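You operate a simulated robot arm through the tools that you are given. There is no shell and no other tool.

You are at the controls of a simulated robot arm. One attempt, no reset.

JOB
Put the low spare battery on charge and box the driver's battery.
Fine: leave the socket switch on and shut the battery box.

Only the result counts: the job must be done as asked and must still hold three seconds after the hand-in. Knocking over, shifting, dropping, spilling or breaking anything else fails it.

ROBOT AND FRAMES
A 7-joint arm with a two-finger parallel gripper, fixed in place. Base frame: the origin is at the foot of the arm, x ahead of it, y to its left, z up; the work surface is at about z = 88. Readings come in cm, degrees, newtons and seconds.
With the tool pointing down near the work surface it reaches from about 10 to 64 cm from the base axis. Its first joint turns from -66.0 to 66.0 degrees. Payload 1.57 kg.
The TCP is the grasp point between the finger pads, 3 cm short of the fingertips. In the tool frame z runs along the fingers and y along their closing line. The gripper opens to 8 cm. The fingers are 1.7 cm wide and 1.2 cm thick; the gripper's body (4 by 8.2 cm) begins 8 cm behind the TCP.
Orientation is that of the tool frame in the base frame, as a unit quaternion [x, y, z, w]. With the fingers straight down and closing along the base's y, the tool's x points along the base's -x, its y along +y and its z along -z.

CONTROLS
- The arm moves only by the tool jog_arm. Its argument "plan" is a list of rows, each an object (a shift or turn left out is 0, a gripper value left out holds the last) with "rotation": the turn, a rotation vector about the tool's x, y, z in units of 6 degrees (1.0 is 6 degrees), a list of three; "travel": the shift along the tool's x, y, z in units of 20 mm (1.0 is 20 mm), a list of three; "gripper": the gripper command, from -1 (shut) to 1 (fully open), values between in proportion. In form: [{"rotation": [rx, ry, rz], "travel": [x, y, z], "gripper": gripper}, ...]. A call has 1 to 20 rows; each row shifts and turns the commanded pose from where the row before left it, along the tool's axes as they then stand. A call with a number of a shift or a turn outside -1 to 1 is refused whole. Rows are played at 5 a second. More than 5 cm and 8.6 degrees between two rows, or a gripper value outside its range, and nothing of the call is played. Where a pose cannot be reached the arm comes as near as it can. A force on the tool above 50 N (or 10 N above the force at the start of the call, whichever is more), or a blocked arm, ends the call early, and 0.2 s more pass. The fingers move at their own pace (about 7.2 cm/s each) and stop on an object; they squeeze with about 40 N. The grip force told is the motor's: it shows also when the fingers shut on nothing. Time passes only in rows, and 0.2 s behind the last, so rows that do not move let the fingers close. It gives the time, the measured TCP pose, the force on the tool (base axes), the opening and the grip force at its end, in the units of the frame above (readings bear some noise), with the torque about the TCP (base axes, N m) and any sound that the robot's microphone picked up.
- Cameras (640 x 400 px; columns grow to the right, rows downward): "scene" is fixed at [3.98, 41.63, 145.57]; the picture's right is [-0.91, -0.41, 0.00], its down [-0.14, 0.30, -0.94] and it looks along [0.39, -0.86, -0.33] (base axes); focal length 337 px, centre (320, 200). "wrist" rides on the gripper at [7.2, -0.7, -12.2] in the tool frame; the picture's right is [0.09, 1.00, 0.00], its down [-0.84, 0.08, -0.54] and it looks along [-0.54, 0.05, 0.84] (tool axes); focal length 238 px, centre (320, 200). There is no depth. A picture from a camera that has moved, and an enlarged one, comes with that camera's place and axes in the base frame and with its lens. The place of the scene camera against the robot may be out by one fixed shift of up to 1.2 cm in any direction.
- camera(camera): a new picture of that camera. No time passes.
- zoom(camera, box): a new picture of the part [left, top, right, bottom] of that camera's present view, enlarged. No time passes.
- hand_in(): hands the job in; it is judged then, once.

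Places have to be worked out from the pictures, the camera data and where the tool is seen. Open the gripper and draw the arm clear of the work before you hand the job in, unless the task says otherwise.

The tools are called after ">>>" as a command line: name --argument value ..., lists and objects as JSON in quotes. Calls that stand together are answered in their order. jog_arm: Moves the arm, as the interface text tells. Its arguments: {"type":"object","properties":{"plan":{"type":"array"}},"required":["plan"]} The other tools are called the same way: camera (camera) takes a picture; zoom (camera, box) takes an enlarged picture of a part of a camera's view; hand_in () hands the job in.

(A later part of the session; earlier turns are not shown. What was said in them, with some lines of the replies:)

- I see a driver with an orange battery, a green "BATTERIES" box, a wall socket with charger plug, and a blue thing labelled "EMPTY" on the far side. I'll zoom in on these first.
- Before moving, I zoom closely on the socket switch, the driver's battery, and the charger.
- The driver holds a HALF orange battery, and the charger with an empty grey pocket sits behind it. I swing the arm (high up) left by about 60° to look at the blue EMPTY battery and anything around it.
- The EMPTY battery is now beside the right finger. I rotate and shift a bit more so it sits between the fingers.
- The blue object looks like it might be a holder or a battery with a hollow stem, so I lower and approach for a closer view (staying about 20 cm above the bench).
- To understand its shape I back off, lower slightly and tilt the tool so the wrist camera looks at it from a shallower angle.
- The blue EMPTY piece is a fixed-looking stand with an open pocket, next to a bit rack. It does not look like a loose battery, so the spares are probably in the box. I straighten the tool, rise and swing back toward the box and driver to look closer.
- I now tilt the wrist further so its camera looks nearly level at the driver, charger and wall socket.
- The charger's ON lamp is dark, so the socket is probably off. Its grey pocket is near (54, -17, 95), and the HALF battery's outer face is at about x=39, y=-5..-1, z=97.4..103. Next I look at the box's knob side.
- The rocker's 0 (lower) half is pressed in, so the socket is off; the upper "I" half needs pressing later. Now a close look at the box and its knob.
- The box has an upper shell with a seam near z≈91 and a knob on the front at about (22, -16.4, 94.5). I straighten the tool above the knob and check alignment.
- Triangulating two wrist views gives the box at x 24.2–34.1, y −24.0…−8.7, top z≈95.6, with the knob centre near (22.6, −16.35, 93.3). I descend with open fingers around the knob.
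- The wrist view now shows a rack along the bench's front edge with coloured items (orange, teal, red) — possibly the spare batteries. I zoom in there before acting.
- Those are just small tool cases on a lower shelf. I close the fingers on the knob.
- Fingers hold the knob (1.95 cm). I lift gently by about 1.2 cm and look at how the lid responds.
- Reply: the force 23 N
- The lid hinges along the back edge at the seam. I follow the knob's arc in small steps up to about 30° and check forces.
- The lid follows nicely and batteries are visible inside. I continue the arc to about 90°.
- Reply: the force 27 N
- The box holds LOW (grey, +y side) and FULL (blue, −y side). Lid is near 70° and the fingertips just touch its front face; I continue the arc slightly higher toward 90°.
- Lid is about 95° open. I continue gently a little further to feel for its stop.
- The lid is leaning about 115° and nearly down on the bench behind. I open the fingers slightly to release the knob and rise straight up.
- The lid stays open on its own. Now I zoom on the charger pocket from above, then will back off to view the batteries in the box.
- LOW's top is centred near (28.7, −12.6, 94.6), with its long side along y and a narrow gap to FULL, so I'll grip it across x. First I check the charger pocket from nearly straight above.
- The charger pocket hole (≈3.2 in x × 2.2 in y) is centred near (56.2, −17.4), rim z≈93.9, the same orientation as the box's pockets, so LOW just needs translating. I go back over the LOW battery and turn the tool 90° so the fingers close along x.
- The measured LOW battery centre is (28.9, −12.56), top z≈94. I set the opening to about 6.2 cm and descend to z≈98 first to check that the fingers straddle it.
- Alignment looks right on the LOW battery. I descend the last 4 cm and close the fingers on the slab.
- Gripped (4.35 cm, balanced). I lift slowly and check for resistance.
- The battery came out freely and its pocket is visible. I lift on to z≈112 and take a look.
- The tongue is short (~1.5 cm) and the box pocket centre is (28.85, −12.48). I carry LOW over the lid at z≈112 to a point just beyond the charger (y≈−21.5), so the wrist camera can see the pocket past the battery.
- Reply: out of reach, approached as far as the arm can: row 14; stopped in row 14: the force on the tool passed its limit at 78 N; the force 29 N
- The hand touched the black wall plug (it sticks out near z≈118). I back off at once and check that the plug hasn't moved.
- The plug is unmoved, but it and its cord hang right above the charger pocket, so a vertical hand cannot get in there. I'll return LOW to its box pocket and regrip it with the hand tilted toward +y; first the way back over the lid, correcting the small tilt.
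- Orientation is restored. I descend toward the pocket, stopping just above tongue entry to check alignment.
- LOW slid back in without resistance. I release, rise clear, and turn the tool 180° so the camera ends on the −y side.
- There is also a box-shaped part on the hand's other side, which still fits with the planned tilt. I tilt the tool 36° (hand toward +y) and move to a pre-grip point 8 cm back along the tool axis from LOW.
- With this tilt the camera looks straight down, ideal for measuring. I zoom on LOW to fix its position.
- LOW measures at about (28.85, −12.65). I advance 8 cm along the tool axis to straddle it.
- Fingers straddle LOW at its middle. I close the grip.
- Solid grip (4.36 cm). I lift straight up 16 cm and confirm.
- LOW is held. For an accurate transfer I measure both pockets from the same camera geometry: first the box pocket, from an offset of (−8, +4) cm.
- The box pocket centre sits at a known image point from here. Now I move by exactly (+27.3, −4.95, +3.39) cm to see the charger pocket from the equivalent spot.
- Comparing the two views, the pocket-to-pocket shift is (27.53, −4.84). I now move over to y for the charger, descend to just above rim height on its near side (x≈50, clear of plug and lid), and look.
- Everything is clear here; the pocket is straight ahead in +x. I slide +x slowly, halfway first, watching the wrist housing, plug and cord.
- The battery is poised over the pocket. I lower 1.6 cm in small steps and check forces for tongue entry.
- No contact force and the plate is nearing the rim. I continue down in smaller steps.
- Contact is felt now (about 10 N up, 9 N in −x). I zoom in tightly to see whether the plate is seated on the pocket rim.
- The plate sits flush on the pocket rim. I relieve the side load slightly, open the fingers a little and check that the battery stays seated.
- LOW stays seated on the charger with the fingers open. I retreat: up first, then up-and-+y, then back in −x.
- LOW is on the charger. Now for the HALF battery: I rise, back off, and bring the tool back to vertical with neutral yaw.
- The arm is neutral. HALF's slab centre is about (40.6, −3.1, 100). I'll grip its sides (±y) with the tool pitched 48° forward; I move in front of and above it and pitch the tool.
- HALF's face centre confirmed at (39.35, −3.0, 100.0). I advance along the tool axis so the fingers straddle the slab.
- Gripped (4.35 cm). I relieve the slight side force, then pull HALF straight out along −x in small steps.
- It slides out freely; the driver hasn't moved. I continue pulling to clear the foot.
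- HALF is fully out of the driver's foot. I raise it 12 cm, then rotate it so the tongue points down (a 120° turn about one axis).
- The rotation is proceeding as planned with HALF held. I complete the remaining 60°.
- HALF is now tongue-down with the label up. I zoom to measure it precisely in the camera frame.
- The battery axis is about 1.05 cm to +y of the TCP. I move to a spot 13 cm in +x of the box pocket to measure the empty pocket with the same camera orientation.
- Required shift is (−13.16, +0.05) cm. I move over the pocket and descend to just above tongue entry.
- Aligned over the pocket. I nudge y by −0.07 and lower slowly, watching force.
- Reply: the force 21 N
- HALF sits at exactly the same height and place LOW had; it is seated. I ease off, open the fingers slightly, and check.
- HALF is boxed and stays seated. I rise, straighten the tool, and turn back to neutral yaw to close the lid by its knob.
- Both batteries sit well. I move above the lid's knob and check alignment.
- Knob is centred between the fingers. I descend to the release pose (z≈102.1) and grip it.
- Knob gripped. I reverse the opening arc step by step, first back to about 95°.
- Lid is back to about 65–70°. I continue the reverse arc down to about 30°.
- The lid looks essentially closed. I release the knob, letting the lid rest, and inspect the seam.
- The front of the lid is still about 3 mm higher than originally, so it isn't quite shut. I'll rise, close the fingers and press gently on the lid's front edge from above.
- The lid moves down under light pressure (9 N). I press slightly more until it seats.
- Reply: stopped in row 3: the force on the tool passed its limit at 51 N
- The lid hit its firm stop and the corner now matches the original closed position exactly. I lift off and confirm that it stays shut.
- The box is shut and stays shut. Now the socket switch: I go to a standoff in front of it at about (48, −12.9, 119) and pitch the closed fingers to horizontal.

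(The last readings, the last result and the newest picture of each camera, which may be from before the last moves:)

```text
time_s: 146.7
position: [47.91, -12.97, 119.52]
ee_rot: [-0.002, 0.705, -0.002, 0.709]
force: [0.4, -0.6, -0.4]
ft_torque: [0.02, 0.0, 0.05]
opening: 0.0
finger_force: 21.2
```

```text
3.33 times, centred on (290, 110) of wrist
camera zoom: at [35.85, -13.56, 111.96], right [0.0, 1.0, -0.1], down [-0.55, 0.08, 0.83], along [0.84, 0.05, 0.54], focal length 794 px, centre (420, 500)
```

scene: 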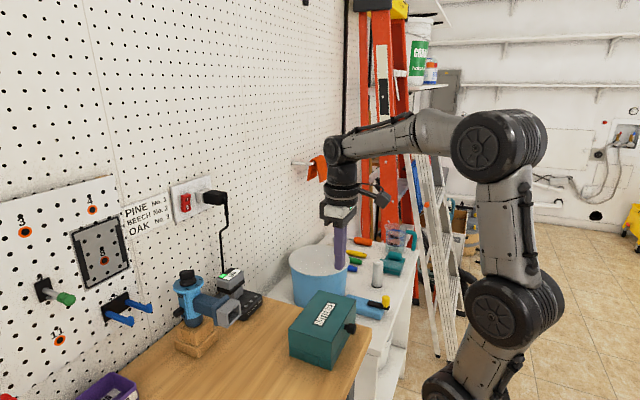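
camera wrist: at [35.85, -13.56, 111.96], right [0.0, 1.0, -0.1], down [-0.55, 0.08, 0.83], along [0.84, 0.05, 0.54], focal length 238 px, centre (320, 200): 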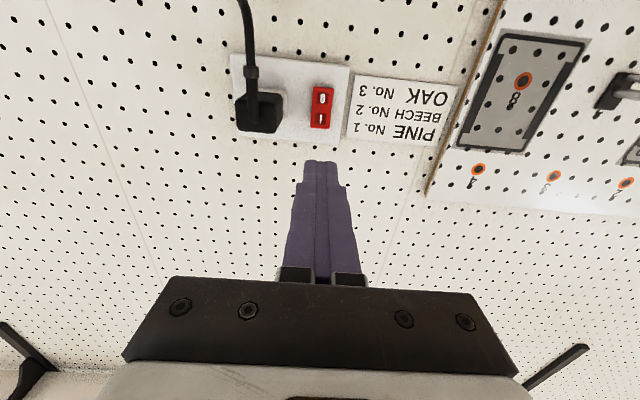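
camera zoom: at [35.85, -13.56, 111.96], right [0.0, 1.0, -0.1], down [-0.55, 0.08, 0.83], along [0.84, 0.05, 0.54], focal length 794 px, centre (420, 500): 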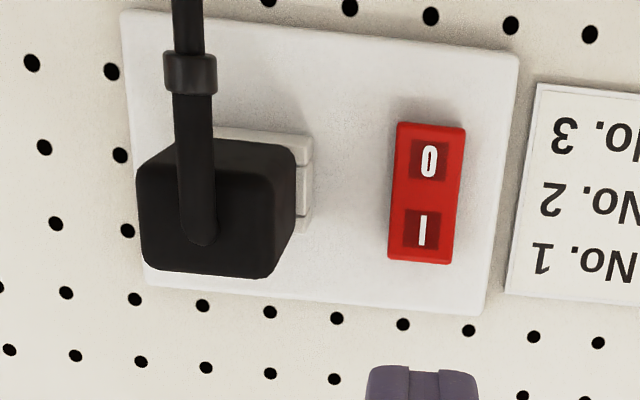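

The "I" half centre is confirmed at (63.15, −12.87, 118.75). I advance to about 2 cm from it with the tip centred slightly above the I label.

>>> jog_arm --plan '[{"travel": [0.15, 0.03, 0.8]}, {"travel": [0, 0, 1]}, {"travel": [0, 0, 1]}, {"travel": [0, 0, 1]}, {"travel": [0, 0, 0.8]}, {}]'

>>> zoom --camera "scene" --box '[165, 165, 265, 240]'

>>> zoom --camera "wrist" --box '[240, 50, 400, 200]'

```text
time_s: 148.1
position: [57.27, -12.71, 119.08]
ee_rot: [-0.001, 0.706, -0.002, 0.709]
force: [-0.6, -0.3, -0.4]
ft_torque: [0.03, 0.01, 0.04]
opening: 0.0
finger_force: 21.4
```

```text
5.33 times, centred on (215, 202) of scene
camera zoom: at [3.98, 41.63, 145.57], right [-0.91, -0.42, 0.0], down [-0.14, 0.3, -0.94], along [0.39, -0.86, -0.33], focal length 1795 px, centre (880, 187)
```

zoom: 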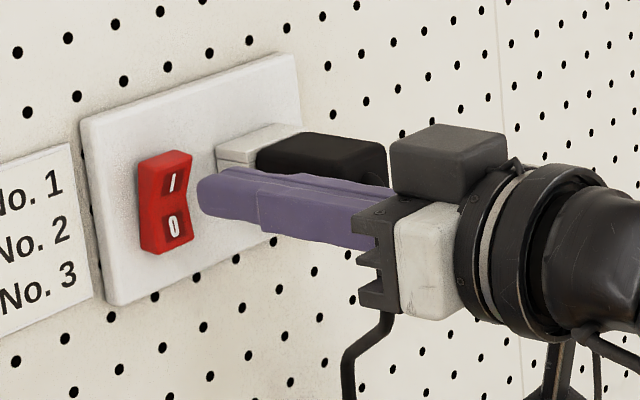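

```text
2.67 times, centred on (320, 125) of wrist
camera zoom: at [45.14, -13.48, 111.63], right [0.0, 1.0, -0.1], down [-0.55, 0.08, 0.83], along [0.84, 0.05, 0.54], focal length 636 px, centre (320, 400)
```

zoom: 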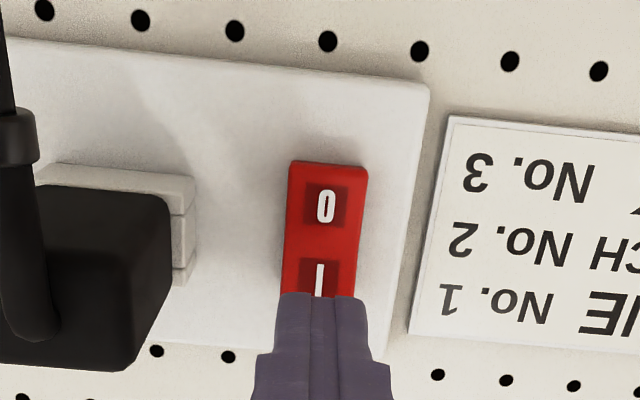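

The tip is lined up with the I half. I advance slowly until contact and press.

>>> jog_arm --plan '[{"travel": [0, 0, 0.5]}, {"travel": [0, 0, 0.3]}, {"travel": [0, 0, 0.15]}, {"travel": [0, 0, 0.1]}, {"travel": [0, 0, 0.1]}]'

>>> zoom --camera "scene" --box '[165, 165, 245, 225]'

```text
time_s: 149.3
position: [59.57, -12.81, 119.06]
ee_rot: [-0.001, 0.706, -0.002, 0.708]
force: [-0.2, 0.1, -0.8]
ft_torque: [0.02, 0.0, 0.05]
opening: 0.0
finger_force: 21.3
```

```text
6.67 times, centred on (205, 195) of scene
camera zoom: at [3.98, 41.63, 145.57], right [-0.91, -0.41, 0.0], down [-0.14, 0.3, -0.94], along [0.39, -0.86, -0.33], focal length 2244 px, centre (1087, 233)
```

zoom: 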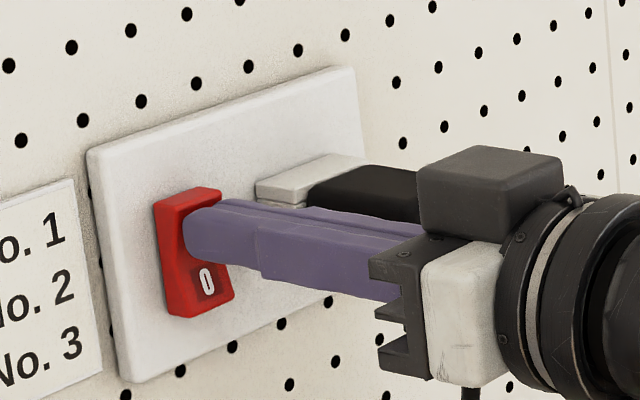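

>>> zoom --camera "scene" --box '[205, 260, 275, 325]'

>>> zoom --camera "scene" --box '[175, 180, 215, 215]'

```text
6.15 times, centred on (240, 292) of scene
camera zoom: at [3.98, 41.63, 145.57], right [-0.91, -0.41, 0.0], down [-0.14, 0.3, -0.94], along [0.39, -0.86, -0.33], focal length 2071 px, centre (812, -369)
```

zoom: 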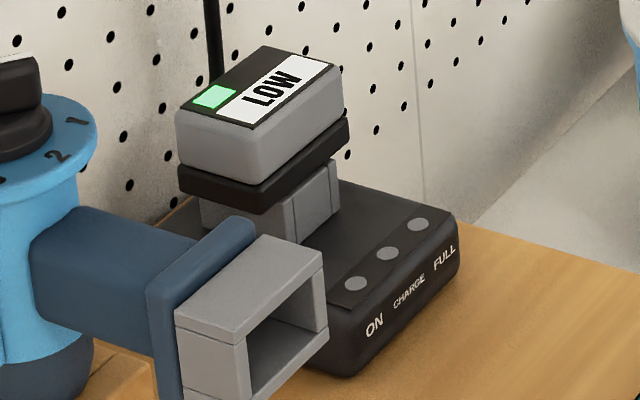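

```text
11.43 times, centred on (195, 198) of scene
camera zoom: at [3.98, 41.63, 145.57], right [-0.91, -0.41, 0.0], down [-0.14, 0.3, -0.94], along [0.39, -0.86, -0.33], focal length 3847 px, centre (1749, 229)
```

zoom: 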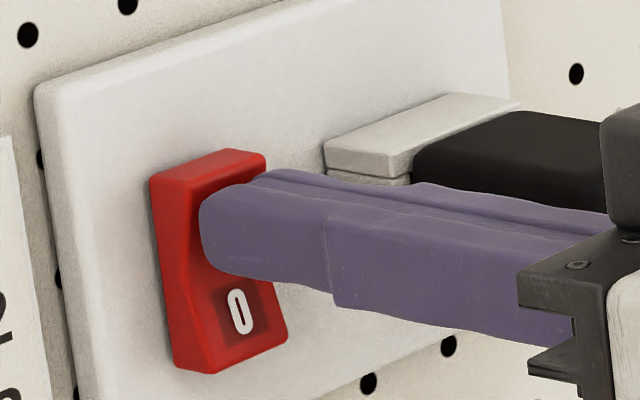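

Lamps are still dark and there's no contact force yet. I press on in small steps.

>>> jog_arm --plan '[{"travel": [0, 0, 0.1]}, {"travel": [0, 0, 0.1]}, {"travel": [0, 0, 0.1]}]'

>>> zoom --camera "scene" --box '[175, 180, 215, 215]'

>>> zoom --camera "scene" --box '[205, 260, 275, 325]'

```text
time_s: 149.8
position: [59.56, -12.8, 119.14]
ee_rot: [-0.001, 0.705, -0.001, 0.709]
force: [-40.4, 5.6, -1.3]
ft_torque: [0.07, 0.38, 0.13]
opening: 0.0
finger_force: 21.8
stopped in row 2: the force on the tool passed its limit at 59 N (the readings are from after the stop); the commanded pose is now the measured one
```

```text
11.43 times, centred on (195, 198) of scene
camera zoom: at [3.84, 41.65, 145.57], right [-0.91, -0.41, 0.0], down [-0.14, 0.3, -0.94], along [0.39, -0.86, -0.33], focal length 3847 px, centre (1749, 229)
```

zoom: 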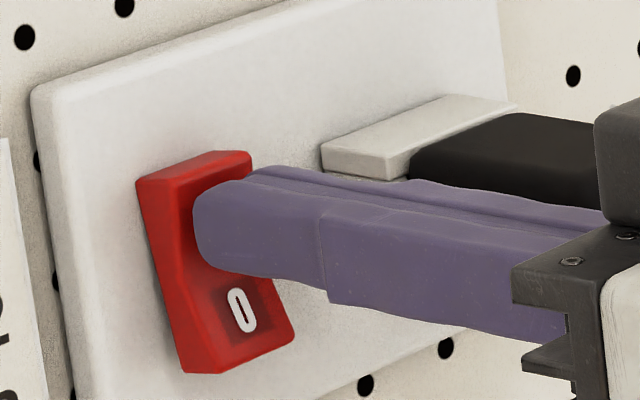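

```text
6.15 times, centred on (240, 292) of scene
camera zoom: at [3.84, 41.65, 145.57], right [-0.91, -0.41, 0.0], down [-0.14, 0.3, -0.94], along [0.39, -0.86, -0.33], focal length 2071 px, centre (812, -369)
```

zoom: 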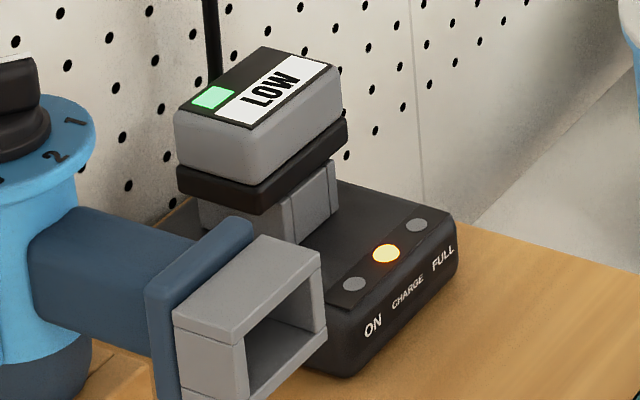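

The rocker flipped to I and the charger's CHARGE lamp is lit — LOW is charging. I back straight off and confirm that it stays on.

>>> jog_arm --plan '[{"travel": [0, 0, -0.3]}, {"travel": [0, 0, -0.8]}, {"travel": [0, 0, -1]}, {"travel": [0, 0, -1]}, {"travel": [0, 0, -1]}, {"travel": [0, 0, -1]}, {"travel": [0, 0, -1]}]'

>>> zoom --camera "scene" --box '[165, 170, 245, 220]'

>>> zoom --camera "scene" --box '[205, 260, 275, 325]'

>>> camera --camera "scene"

```text
time_s: 151.4
position: [47.33, -12.77, 119.08]
ee_rot: [0.0, 0.706, -0.003, 0.708]
force: [-0.3, 0.1, -0.6]
ft_torque: [0.0, 0.0, -0.01]
opening: 0.0
finger_force: 20.9
```

```text
8.00 times, centred on (205, 195) of scene
camera zoom: at [3.98, 41.63, 145.57], right [-0.91, -0.42, 0.0], down [-0.14, 0.3, -0.94], along [0.39, -0.86, -0.33], focal length 2693 px, centre (1240, 240)
```

zoom: 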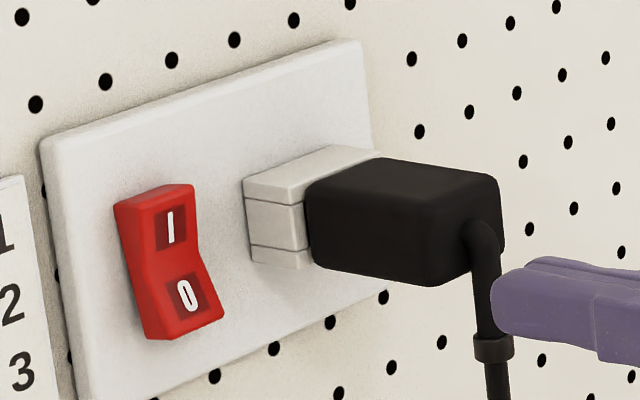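

```text
6.15 times, centred on (240, 292) of scene
camera zoom: at [3.98, 41.63, 145.57], right [-0.91, -0.42, 0.0], down [-0.14, 0.3, -0.94], along [0.39, -0.86, -0.33], focal length 2071 px, centre (812, -369)
```

zoom: 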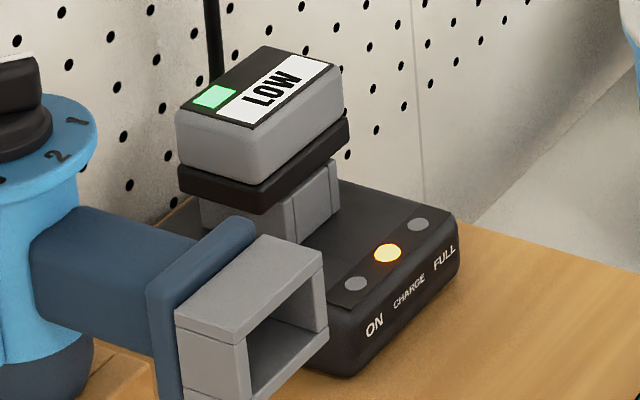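

```text
taken
```

scene: 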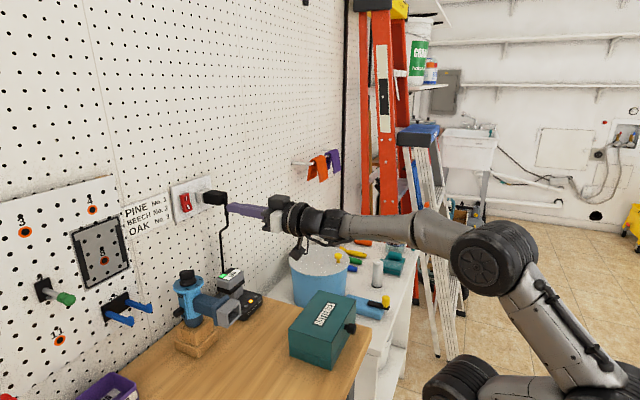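

The switch stays at I and CHARGE stays lit. I compare the driver's position with the start picture, then straighten and draw the arm clear.

>>> zoom --camera "scene" --box '[165, 260, 285, 335]'

>>> jog_arm --plan '[{"travel": [-0.5, 0, -0.8]}, {"rotation": [0, 1, 0], "travel": [0, 0, -0.5]}, {"rotation": [0, 1, 0], "travel": [0, 0, -0.5]}, {"rotation": [0, 1, 0], "travel": [0, 0, -0.5]}, {"rotation": [0, 1, 0], "travel": [0, 0, -0.5]}, {"rotation": [0, 1, 0], "travel": [0, 0, -0.5]}, {"rotation": [0, 1, 0], "travel": [0, 0, -0.5]}, {"rotation": [0, 1, 0]}, {"rotation": [0, 1, 0]}, {"rotation": [0, 1, 0]}, {"rotation": [0, 1, 0]}, {"rotation": [0, 1, 0]}, {"rotation": [0, 1, 0]}, {"rotation": [0, 1, 0]}, {"rotation": [0, 1, 0]}, {"rotation": [0, 1, 0]}]'

>>> camera --camera "wrist"

```text
5.33 times, centred on (225, 298) of scene
camera zoom: at [3.98, 41.63, 145.57], right [-0.91, -0.42, 0.0], down [-0.14, 0.3, -0.94], along [0.39, -0.86, -0.33], focal length 1795 px, centre (827, -320)
```

zoom: 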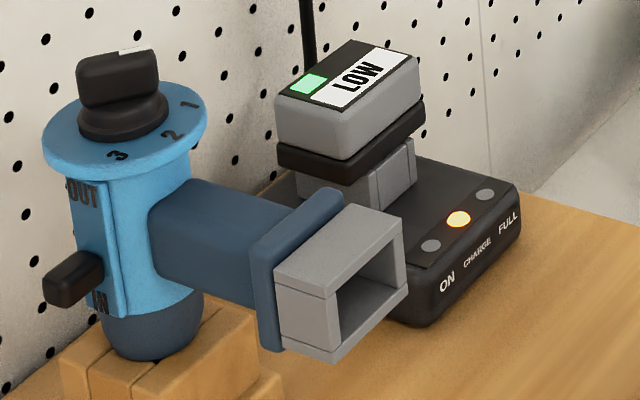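

```text
time_s: 154.8
position: [40.32, -12.93, 121.58]
ee_rot: [0.0, 1.0, -0.001, 0.001]
force: [0.6, 0.6, -0.3]
ft_torque: [-0.03, 0.01, -0.03]
opening: 0.0
finger_force: 21.3
```

```text
taken
camera wrist: at [33.03, -13.41, 133.58], right [-0.09, 1.0, 0.0], down [0.84, 0.08, 0.54], along [0.54, 0.05, -0.84], focal length 238 px, centre (320, 200)
```

wrist: 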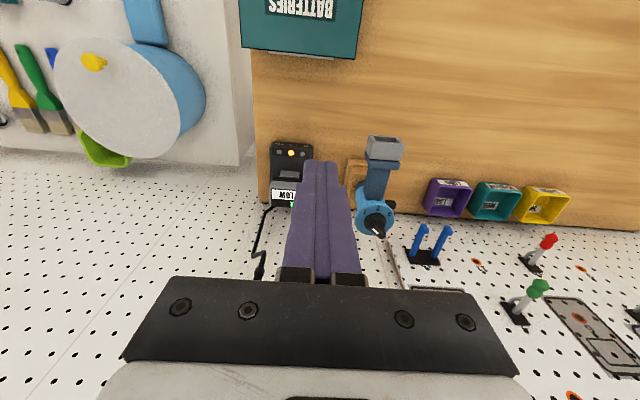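

The driver hasn't moved. I open the gripper and move back to around the starting pose, clear of everything.

>>> jog_arm --plan '[{"travel": [0.7, 0.8, -0.6], "gripper": 1}, {"travel": [0.7, 0.8, -0.6]}, {"travel": [0.7, 0.8, -0.6]}, {"travel": [0.7, 0.8, -0.6]}, {"travel": [0.7, 0.8, -0.6]}, {"travel": [0.7, 0.8, -0.6]}, {"travel": [0, 0.8, 0]}, {}, {}]'

>>> camera --camera "scene"

>>> zoom --camera "scene" --box '[160, 170, 400, 370]'

>>> camera --camera "wrist"

```text
time_s: 156.8
position: [31.76, -1.74, 128.71]
ee_rot: [0.0, 1.0, -0.002, 0.002]
force: [-0.1, -0.1, -0.3]
ft_torque: [0.02, 0.02, 0.0]
opening: 8.0
finger_force: 0.0
```

```text
taken
```

scene: 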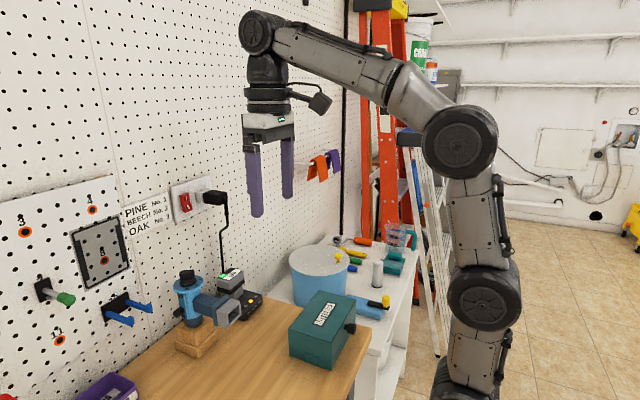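

```text
2.00 times, centred on (280, 270) of scene
camera zoom: at [3.98, 41.63, 145.57], right [-0.91, -0.42, 0.0], down [-0.14, 0.3, -0.94], along [0.39, -0.86, -0.33], focal length 673 px, centre (400, 60)
```

zoom: 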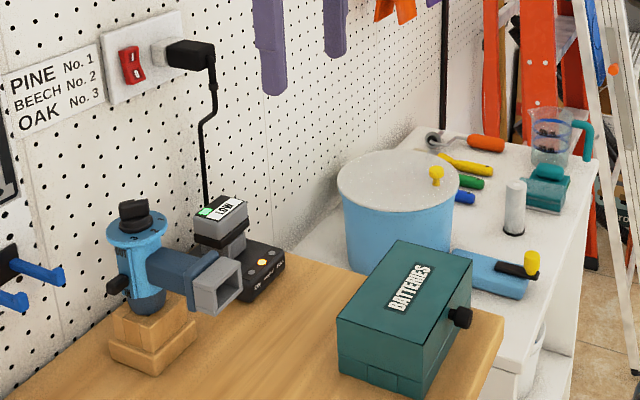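

```text
taken
camera wrist: at [24.58, -2.26, 140.69], right [-0.09, 1.0, 0.0], down [0.83, 0.08, 0.55], along [0.54, 0.05, -0.84], focal length 238 px, centre (320, 200)
```

wrist: 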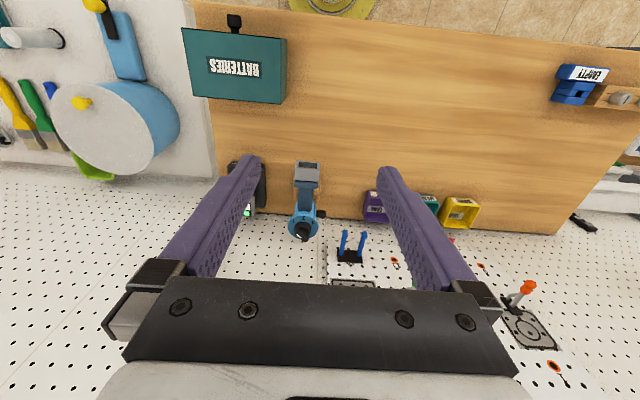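

The LOW battery is on the charger with its CHARGE lamp lit, and the HALF battery is in the shut box. The socket switch is on, nothing else has moved, and the arm is clear with the gripper open, so I hand the job in.

>>> hand_in

```text
The job is handed in.
```

The job is done and handed in; I haven't seen the judged result.

- **LOW spare:** it is in the charger's pocket and the CHARGE lamp is lit.
- **Driver's HALF battery:** it is in the battery box, in the slot LOW came from. The lid is shut. After I let go it stood about 3 mm open, so I pressed it down to its stop, and it stayed shut.
- **Socket switch:** it was off at the start. I pressed it to I and it stayed on.

**Plug contact:** while carrying LOW, the hand bumped the black wall plug, with a peak of about 78 N. The plug looks the same in the pictures before and after, and the charger has power. I then tilted the hand to reach the charger without touching the plug or its cord again.

In the final pictures the driver and everything else look where they started. The arm is back at its starting pose with the gripper open.
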